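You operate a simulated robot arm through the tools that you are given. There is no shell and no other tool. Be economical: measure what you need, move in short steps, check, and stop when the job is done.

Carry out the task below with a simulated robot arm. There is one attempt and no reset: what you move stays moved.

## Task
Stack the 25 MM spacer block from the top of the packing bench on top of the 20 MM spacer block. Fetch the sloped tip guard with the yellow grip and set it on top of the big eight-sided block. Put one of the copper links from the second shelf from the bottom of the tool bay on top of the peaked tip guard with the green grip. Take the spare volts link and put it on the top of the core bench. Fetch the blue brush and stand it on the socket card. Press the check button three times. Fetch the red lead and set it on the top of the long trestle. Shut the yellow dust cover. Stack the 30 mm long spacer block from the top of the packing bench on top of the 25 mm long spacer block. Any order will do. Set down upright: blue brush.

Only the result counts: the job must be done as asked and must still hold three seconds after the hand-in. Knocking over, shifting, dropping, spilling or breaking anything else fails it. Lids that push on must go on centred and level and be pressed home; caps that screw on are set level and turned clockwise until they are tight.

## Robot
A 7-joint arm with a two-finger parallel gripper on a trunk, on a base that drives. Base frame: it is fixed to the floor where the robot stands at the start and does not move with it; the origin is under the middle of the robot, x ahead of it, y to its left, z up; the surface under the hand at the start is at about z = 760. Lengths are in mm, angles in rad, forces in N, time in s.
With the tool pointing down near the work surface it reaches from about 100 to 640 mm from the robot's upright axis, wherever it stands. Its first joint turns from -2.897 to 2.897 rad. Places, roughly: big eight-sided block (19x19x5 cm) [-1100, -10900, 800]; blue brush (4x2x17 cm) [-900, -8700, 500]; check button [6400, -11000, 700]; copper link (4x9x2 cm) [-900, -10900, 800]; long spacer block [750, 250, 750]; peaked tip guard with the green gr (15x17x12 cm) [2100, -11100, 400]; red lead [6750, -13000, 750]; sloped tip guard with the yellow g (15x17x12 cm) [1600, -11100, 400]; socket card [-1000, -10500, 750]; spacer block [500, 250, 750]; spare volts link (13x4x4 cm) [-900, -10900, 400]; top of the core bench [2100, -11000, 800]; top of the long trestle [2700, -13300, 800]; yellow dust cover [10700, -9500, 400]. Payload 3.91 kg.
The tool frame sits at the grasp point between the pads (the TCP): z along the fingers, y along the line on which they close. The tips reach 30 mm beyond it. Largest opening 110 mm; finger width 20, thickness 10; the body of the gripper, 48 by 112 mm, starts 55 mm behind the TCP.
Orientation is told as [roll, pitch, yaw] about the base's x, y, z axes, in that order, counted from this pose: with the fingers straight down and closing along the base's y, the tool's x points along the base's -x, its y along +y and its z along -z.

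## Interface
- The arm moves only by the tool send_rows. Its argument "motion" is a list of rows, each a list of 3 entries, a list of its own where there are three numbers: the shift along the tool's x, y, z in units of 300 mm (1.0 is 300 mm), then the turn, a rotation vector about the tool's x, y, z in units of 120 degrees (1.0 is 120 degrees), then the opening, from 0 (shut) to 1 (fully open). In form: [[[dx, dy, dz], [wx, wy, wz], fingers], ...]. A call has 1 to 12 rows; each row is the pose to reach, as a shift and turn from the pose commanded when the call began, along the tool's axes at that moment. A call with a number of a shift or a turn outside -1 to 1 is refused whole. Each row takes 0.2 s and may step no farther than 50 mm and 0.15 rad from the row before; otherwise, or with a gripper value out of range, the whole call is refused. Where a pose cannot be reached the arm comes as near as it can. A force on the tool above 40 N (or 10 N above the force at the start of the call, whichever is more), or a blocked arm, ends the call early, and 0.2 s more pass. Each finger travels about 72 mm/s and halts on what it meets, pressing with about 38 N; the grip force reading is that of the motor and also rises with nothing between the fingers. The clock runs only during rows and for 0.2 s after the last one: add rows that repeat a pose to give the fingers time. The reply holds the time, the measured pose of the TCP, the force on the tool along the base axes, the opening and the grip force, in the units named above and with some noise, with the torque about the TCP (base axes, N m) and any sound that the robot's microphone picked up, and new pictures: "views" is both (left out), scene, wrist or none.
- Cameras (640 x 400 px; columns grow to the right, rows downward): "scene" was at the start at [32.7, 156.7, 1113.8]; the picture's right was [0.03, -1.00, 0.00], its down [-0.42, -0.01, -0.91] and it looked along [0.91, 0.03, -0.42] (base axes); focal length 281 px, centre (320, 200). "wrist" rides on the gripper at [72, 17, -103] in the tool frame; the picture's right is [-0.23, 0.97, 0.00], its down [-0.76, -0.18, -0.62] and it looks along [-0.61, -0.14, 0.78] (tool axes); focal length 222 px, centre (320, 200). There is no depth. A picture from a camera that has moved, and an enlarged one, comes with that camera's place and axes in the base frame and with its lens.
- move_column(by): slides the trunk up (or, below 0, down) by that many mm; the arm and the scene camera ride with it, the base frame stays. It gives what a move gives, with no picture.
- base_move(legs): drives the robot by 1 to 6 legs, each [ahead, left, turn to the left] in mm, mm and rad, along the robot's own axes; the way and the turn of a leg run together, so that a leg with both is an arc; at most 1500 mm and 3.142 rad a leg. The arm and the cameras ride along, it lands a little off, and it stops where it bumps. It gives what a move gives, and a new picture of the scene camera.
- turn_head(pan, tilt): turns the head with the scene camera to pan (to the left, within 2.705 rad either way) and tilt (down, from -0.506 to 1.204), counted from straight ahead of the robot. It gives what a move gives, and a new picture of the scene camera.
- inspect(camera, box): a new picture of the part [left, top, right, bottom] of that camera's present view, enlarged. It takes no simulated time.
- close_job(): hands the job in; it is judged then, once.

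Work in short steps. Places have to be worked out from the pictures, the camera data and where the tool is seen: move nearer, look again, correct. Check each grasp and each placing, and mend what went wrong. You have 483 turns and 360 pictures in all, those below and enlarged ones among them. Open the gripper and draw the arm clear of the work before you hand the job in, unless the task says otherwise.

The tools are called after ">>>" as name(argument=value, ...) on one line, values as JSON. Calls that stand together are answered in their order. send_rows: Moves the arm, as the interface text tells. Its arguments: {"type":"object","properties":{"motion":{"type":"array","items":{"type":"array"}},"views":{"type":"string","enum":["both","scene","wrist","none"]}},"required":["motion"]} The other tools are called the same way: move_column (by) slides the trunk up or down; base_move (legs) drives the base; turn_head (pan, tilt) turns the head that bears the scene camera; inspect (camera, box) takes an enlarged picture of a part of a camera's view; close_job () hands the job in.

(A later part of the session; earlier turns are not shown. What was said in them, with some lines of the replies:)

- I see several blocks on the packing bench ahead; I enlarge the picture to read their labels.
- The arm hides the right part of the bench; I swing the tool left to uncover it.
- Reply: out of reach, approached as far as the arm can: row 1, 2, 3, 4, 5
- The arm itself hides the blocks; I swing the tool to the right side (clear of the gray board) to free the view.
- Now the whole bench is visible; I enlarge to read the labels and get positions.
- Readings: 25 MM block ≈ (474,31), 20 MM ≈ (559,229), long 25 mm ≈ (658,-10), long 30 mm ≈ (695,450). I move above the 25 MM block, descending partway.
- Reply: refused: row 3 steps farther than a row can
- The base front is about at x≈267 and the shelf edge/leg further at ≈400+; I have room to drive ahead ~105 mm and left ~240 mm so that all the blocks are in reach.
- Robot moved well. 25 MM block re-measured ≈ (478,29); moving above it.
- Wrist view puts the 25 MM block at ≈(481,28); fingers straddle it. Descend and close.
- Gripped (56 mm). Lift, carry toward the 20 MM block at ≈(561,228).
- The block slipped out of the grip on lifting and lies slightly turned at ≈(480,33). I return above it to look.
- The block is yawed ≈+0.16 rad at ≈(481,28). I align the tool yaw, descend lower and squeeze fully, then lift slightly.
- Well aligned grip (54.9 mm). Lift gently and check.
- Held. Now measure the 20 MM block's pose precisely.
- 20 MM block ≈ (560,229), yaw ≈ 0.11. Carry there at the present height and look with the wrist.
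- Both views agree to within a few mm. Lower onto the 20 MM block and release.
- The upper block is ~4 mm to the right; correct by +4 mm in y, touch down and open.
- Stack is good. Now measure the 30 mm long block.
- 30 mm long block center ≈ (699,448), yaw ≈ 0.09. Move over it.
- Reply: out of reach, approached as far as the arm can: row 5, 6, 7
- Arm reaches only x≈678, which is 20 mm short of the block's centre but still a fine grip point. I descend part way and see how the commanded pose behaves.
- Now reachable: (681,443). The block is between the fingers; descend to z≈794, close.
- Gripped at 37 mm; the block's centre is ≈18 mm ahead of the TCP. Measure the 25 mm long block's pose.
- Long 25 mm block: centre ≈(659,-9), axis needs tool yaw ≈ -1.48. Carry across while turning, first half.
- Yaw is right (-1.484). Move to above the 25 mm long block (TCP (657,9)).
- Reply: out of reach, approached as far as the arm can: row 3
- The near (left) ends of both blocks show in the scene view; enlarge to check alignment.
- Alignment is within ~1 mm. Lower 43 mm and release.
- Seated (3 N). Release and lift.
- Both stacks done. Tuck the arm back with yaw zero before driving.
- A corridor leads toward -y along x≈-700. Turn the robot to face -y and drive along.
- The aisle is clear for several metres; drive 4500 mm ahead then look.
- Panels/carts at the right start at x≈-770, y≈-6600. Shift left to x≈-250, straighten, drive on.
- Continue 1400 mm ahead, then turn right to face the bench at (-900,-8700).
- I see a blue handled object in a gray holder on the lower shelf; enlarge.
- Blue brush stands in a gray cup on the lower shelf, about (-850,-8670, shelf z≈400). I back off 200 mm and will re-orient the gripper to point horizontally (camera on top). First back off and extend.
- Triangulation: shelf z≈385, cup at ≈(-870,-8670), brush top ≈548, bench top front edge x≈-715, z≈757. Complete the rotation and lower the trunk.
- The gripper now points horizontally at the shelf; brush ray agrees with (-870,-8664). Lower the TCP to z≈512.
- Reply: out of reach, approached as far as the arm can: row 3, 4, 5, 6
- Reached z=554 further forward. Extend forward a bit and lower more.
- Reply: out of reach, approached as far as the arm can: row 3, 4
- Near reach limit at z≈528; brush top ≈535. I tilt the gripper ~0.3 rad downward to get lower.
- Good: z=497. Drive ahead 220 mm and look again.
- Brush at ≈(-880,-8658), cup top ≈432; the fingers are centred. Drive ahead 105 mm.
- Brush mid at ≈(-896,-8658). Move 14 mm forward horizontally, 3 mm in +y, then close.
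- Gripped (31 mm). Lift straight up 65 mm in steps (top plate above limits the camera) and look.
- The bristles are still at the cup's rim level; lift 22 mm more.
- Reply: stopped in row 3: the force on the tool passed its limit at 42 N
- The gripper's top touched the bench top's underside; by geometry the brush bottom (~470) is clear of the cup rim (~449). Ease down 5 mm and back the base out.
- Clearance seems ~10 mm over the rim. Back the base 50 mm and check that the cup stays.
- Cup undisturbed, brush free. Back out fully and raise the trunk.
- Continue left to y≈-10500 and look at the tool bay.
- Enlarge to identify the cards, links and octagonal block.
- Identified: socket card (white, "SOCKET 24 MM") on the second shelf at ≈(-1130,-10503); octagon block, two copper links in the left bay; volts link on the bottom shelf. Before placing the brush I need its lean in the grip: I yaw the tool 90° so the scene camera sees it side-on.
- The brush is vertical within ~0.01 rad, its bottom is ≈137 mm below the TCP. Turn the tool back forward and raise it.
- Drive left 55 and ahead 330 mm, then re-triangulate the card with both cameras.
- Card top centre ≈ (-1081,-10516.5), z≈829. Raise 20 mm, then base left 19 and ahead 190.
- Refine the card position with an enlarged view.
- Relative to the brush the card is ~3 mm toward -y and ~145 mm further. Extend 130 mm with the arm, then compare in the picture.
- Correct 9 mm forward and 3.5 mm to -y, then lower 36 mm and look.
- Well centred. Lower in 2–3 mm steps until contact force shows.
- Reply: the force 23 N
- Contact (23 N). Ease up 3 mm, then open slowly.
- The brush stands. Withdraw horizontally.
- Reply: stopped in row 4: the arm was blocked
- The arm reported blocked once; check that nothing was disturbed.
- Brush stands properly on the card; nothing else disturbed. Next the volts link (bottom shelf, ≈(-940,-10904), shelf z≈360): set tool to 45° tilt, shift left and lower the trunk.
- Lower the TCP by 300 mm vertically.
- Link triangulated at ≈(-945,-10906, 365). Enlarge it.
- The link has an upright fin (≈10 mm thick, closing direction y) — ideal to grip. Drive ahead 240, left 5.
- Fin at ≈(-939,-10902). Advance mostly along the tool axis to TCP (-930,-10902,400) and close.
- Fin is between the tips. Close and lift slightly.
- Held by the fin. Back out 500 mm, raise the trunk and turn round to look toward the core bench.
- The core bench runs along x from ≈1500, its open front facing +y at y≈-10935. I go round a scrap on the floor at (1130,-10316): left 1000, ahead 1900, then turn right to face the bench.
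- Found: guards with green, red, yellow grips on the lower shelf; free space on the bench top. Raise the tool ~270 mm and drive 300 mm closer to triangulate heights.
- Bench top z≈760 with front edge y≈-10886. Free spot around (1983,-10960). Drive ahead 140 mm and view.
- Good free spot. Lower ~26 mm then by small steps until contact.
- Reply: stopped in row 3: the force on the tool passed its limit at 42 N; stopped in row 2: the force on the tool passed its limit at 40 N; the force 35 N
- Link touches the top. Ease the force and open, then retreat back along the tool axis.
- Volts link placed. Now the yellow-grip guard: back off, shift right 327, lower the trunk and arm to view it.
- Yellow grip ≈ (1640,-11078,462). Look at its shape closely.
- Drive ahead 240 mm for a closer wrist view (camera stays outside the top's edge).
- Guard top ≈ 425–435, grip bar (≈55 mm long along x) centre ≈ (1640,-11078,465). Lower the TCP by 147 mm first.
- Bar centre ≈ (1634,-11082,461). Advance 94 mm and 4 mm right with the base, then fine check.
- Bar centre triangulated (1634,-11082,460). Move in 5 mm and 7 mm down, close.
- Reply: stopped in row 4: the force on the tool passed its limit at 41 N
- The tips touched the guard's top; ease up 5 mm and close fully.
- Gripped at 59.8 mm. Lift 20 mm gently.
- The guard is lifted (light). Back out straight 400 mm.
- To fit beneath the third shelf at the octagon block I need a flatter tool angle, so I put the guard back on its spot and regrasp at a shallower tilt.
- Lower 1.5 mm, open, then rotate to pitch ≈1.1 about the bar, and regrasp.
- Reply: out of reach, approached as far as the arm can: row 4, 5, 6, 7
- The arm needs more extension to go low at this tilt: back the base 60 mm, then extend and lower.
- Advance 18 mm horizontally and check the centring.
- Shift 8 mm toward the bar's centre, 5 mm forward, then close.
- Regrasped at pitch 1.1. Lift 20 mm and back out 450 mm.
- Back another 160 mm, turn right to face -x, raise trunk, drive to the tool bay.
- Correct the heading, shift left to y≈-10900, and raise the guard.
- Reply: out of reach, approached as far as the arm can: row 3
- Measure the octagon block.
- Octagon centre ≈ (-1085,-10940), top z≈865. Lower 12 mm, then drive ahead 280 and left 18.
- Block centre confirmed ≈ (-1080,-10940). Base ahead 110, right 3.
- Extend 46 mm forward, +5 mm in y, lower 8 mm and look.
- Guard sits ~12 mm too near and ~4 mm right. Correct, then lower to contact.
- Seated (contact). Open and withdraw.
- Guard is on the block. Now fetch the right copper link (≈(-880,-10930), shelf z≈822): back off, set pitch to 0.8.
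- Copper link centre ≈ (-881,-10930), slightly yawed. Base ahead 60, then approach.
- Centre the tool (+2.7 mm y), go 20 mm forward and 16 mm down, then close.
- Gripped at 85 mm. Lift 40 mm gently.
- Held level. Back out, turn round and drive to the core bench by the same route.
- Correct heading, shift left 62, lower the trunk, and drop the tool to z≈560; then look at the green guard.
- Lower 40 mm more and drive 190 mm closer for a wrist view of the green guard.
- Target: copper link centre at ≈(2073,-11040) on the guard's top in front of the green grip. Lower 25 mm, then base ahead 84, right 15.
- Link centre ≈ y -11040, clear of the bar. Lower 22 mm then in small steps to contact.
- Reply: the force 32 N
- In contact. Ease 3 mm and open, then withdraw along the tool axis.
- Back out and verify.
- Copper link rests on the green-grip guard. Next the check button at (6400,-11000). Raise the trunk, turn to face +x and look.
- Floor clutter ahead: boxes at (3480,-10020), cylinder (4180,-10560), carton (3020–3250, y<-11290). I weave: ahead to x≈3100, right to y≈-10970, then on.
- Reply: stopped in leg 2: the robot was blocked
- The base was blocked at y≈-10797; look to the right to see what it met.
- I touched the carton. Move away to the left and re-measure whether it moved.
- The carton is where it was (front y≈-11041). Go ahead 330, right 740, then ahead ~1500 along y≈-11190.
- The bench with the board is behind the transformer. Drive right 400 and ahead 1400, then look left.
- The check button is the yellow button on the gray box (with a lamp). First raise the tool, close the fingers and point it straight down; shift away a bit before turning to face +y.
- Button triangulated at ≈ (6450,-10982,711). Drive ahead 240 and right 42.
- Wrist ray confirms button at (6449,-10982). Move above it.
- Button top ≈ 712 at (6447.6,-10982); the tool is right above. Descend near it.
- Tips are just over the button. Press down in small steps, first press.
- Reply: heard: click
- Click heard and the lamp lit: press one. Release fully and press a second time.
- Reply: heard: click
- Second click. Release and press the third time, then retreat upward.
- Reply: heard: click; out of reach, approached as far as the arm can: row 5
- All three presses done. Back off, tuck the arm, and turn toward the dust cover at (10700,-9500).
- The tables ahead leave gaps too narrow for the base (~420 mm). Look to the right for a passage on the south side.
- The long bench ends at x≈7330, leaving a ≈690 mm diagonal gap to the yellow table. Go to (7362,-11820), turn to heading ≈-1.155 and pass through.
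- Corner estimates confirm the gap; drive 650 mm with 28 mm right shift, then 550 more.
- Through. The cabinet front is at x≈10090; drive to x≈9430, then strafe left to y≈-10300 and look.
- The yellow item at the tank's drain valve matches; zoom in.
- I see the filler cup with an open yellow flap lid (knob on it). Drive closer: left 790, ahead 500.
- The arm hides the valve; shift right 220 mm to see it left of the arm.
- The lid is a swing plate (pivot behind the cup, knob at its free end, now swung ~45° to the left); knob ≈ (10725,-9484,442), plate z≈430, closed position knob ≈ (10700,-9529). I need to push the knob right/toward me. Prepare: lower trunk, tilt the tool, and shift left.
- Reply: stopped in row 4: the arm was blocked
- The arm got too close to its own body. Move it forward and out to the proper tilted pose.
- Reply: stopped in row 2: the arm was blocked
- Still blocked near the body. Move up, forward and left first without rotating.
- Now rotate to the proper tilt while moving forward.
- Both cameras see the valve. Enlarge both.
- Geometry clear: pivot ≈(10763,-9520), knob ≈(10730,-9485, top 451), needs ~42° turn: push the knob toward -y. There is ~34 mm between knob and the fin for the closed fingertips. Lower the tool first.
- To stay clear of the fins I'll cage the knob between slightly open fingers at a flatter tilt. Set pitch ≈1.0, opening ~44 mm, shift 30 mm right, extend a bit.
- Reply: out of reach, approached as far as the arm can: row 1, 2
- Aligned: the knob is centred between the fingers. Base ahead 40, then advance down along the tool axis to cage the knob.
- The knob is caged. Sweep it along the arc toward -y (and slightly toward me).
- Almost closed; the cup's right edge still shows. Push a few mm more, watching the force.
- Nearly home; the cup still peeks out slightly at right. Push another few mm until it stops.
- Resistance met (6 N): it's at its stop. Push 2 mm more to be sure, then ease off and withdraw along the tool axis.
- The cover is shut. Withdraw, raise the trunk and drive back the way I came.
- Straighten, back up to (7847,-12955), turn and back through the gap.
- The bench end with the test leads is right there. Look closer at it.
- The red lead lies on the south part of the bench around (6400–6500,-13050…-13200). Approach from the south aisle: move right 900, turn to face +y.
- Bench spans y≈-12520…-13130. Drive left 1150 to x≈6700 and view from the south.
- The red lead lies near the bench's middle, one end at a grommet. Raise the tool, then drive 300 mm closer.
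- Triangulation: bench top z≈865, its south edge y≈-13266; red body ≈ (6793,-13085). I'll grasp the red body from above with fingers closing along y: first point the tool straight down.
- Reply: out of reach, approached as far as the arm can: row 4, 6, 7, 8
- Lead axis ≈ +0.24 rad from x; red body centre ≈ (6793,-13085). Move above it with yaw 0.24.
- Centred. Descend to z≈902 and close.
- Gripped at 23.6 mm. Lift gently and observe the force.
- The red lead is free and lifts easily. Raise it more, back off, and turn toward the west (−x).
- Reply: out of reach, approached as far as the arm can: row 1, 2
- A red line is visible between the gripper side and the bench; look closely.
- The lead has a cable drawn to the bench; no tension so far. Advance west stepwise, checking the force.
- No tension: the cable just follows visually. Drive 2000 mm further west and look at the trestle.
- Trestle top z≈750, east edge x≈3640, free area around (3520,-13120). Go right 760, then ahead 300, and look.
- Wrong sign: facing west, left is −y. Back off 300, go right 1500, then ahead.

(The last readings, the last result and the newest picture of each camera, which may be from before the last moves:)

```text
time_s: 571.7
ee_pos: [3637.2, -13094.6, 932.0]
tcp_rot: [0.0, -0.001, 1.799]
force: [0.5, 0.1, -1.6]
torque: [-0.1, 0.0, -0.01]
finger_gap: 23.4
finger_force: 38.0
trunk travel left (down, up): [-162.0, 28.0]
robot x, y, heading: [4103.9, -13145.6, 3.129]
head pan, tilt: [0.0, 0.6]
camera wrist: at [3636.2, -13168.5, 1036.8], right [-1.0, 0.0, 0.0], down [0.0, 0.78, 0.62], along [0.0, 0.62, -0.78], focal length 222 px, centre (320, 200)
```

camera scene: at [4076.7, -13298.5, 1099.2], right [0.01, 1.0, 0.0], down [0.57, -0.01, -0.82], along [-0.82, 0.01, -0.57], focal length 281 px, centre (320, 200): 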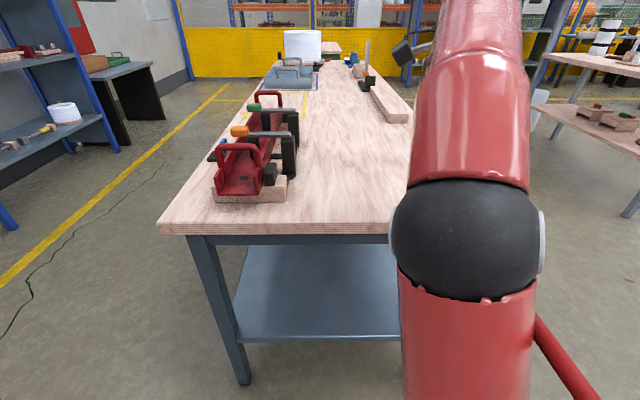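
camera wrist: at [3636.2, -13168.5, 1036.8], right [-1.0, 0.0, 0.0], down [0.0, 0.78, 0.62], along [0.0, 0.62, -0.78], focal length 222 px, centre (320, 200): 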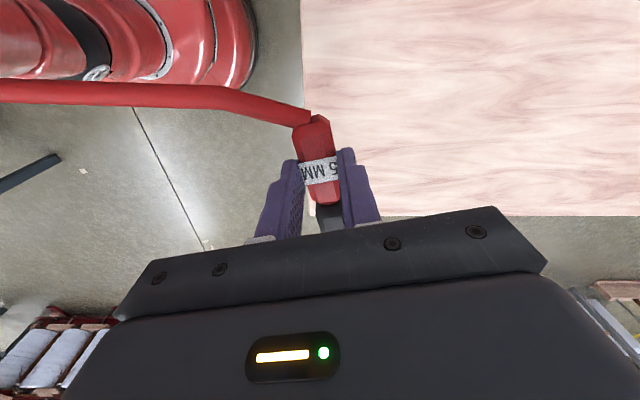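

Trestle corner NE ≈ (3656,-12916); area clear. Base ahead 60, left 70, then arm out 77 mm and down.

>>> base_move(legs=[[60, 70, 0]])

>>> send_rows(motion=[[[-0.029, 0.125, 0], [0, 0, 0], 0], [[-0.058, 0.25, 0], [0, 0, 0], 0], [[-0.058, 0.25, 0.15], [0, 0, 0], 0], [[-0.058, 0.25, 0.3], [0, 0, 0], 0], [[-0.058, 0.25, 0.38], [0, 0, 0], 0]])

```text
time_s: 572.8
ee_pos: [3575.5, -13165.5, 932.2]
tcp_rot: [-0.001, -0.003, 1.798]
force: [-0.5, 0.1, -1.6]
torque: [-0.07, -0.03, -0.02]
finger_gap: 23.3
finger_force: 37.7
trunk travel left (down, up): [-162.0, 28.0]
robot x, y, heading: [4045.3, -13214.8, 3.127]
head pan, tilt: [0.0, 0.6]
camera scene: at [4015.7, -13370.0, 1099.2], right [0.01, 1.0, 0.0], down [0.57, -0.01, -0.82], along [-0.82, 0.01, -0.57], focal length 281 px, centre (320, 200)
```

scene: 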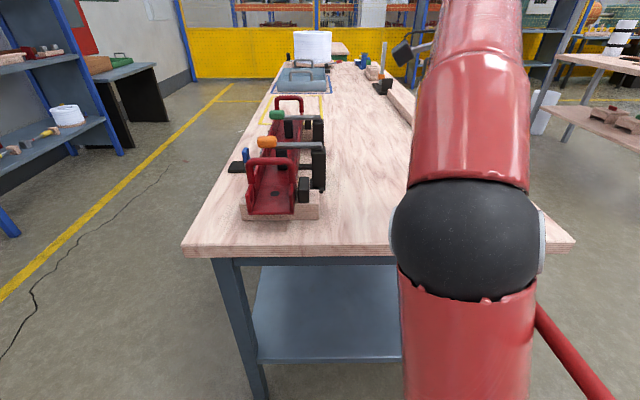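

```text
time_s: 574.0
ee_pos: [3497.7, -13166.0, 819.3]
tcp_rot: [0.001, -0.003, 1.797]
force: [0.4, 0.0, -1.3]
torque: [-0.04, 0.02, 0.03]
finger_gap: 23.3
finger_force: 38.0
out of reach, approached as far as the arm can: row 1, 2
trunk travel left (down, up): [-162.0, 28.0]
robot x, y, heading: [4046.4, -13220.4, 3.129]
head pan, tilt: [0.0, 0.6]
camera scene: at [4015.7, -13369.9, 1099.2], right [0.01, 1.0, 0.0], down [0.56, -0.01, -0.82], along [-0.82, 0.01, -0.57], focal length 281 px, centre (320, 200)
camera wrist: at [3496.7, -13238.8, 923.7], right [-1.0, 0.0, 0.0], down [0.0, 0.78, 0.62], along [0.0, 0.62, -0.78], focal length 222 px, centre (320, 200)
```

scene: 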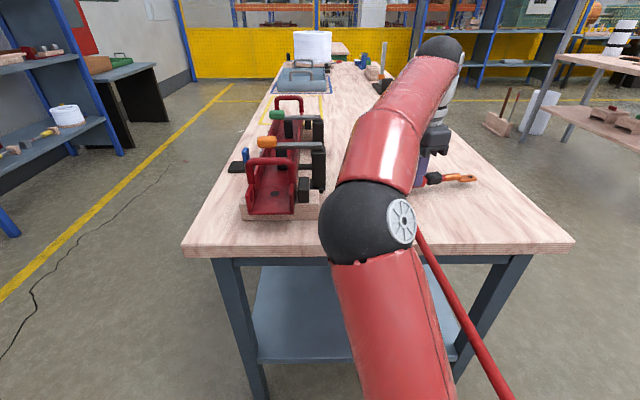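
wrist: 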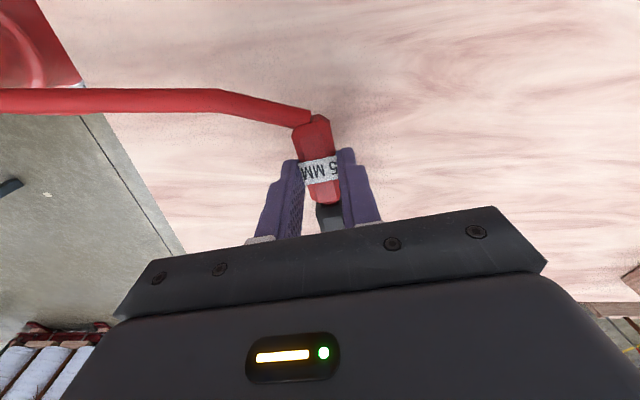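

Lower gently until contact.

>>> send_rows(motion=[[[0, 0, 0.03], [0, 0, 0], 0], [[0, 0, 0.05], [0, 0, 0], 0], [[0, 0, 0.05], [0, 0, 0], 0]], views="none")

>>> send_rows(motion=[[[0, 0, 0.013], [0, 0, 0], 0], [[0, 0, 0.026], [0, 0, 0], 0], [[0, 0, 0.026], [0, 0, 0], 0]], views="none")

>>> inspect(camera="scene", box=[380, 110, 520, 210])

```text
time_s: 574.8
ee_pos: [3497.8, -13165.6, 803.4]
tcp_rot: [0.002, -0.002, 1.798]
force: [0.2, -0.2, 0.9]
torque: [0.33, 0.04, -0.01]
finger_gap: 23.1
finger_force: 37.4
trunk travel left (down, up): [-162.0, 28.0]
robot x, y, heading: [4044.3, -13216.3, 3.127]
head pan, tilt: [0.0, 0.6]
```

```text
time_s: 575.6
ee_pos: [3497.8, -13165.0, 798.0]
tcp_rot: [0.007, -0.004, 1.799]
force: [-6.1, 0.4, 35.3]
torque: [0.03, 0.12, 0.09]
finger_gap: 23.8
finger_force: 38.4
trunk travel left (down, up): [-162.0, 28.0]
robot x, y, heading: [4047.1, -13214.9, 3.131]
head pan, tilt: [0.0, 0.6]
```

```text
4.00 times, centred on (450, 160) of scene
camera zoom: at [4017.1, -13370.2, 1099.4], right [0.01, 1.0, 0.0], down [0.56, -0.01, -0.83], along [-0.83, 0.01, -0.56], focal length 1124 px, centre (-200, 360)
```

zoom: 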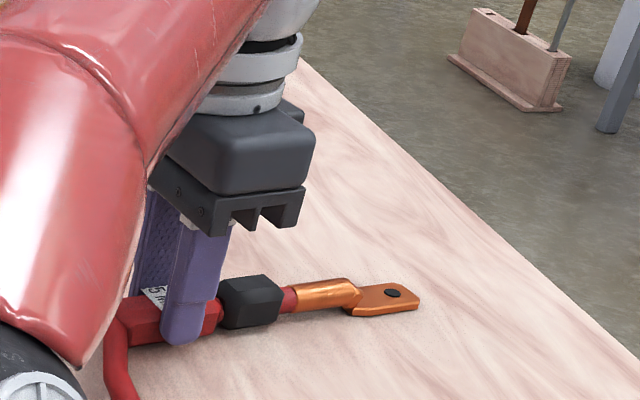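

Contact. Ease up, open and raise.

>>> send_rows(motion=[[[0, 0, -0.01], [0, 0, 0], 0], [[0, 0, -0.01], [0, 0, 0], 0.3], [[0, 0, -0.01], [0, 0, 0], 0.6], [[0, 0, -0.01], [0, 0, 0], 0.8], [[0, 0, -0.1], [0, 0, 0], 0.8], [[0, 0, -0.25], [0, 0, 0], 0.8], [[0, 0, -0.4], [0, 0, 0], 0.8]], views="wrist")

>>> inspect(camera="scene", box=[380, 110, 520, 210])

```text
time_s: 577.2
ee_pos: [3501.6, -13170.1, 903.6]
tcp_rot: [-0.002, -0.012, 1.796]
force: [-2.6, -3.7, -2.4]
torque: [0.28, -0.18, -0.03]
finger_gap: 87.9
finger_force: 0.1
out of reach, approached as far as the arm can: row 7
trunk travel left (down, up): [-162.0, 28.0]
robot x, y, heading: [4046.1, -13214.7, 3.129]
head pan, tilt: [0.0, 0.6]
camera wrist: at [3501.9, -13245.1, 1007.2], right [-1.0, 0.0, 0.0], down [0.0, 0.78, 0.63], along [0.0, 0.63, -0.78], focal length 222 px, centre (320, 200)
```

wrist: 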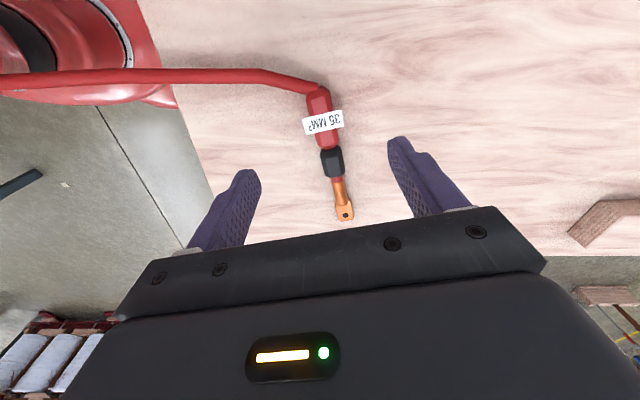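

```text
4.00 times, centred on (450, 160) of scene
camera zoom: at [4013.3, -13372.8, 1098.4], right [0.01, 1.0, 0.0], down [0.57, 0.0, -0.82], along [-0.82, 0.01, -0.57], focal length 1124 px, centre (-200, 360)
```

zoom: 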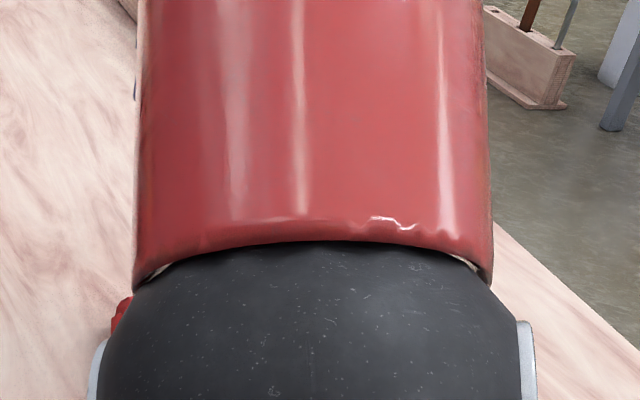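

The lead lies on the trestle. Back off and verify it stays.

>>> base_move(legs=[[-400, 0, 0]])

>>> turn_head(pan=0.15, tilt=0.4)

```text
time_s: 579.7
ee_pos: [3902.4, -13172.6, 904.9]
tcp_rot: [0.002, -0.004, 1.801]
force: [0.0, 0.0, -0.2]
torque: [0.01, -0.01, 0.01]
finger_gap: 88.3
finger_force: 0.1
trunk travel left (down, up): [-162.0, 28.0]
robot x, y, heading: [4444.2, -13221.9, 3.129]
head pan, tilt: [0.0, 0.6]
camera scene: at [4413.4, -13375.1, 1099.2], right [0.01, 1.0, 0.0], down [0.57, -0.01, -0.82], along [-0.82, 0.01, -0.57], focal length 281 px, centre (320, 200)
```

scene: 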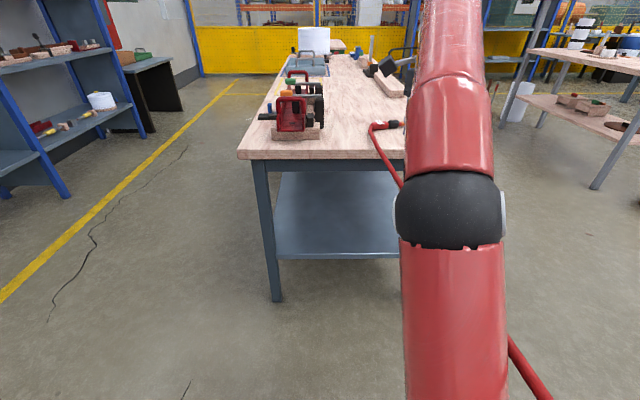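

```text
time_s: 580.4
ee_pos: [3901.7, -13172.1, 905.9]
tcp_rot: [0.003, -0.005, 1.799]
force: [-0.2, -0.5, -0.1]
torque: [-0.02, 0.02, 0.02]
finger_gap: 88.1
finger_force: 0.0
trunk travel left (down, up): [-162.0, 28.0]
robot x, y, heading: [4445.0, -13221.1, 3.124]
head pan, tilt: [0.15, 0.4]
camera scene: at [4410.0, -13388.9, 1117.3], right [-0.14, 0.99, 0.0], down [0.39, 0.05, -0.92], along [-0.91, -0.13, -0.39], focal length 281 px, centre (320, 200)
```

scene: 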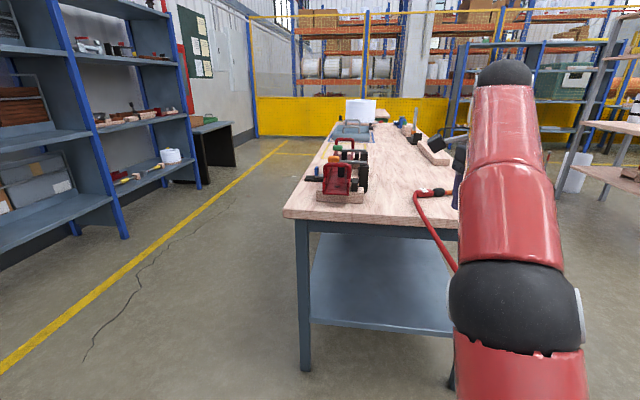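

The red lead rests on the trestle, gripper is open and the arm is clear. All parts of the job are done, so I hand it in.

>>> close_job()

```text
The job is handed in.
```

I did all nine parts of the task and handed the job in; I don't have the result of the judging yet.

- **Carton bump:** while driving, the base bumped a carton near the core bench. By my measurements it did not shift.
- **Red lead's cable:** a cable still runs from the red lead back to its own bench. I felt no pull from it while carrying the lead to the long trestle, and the lead lay still after I let go.
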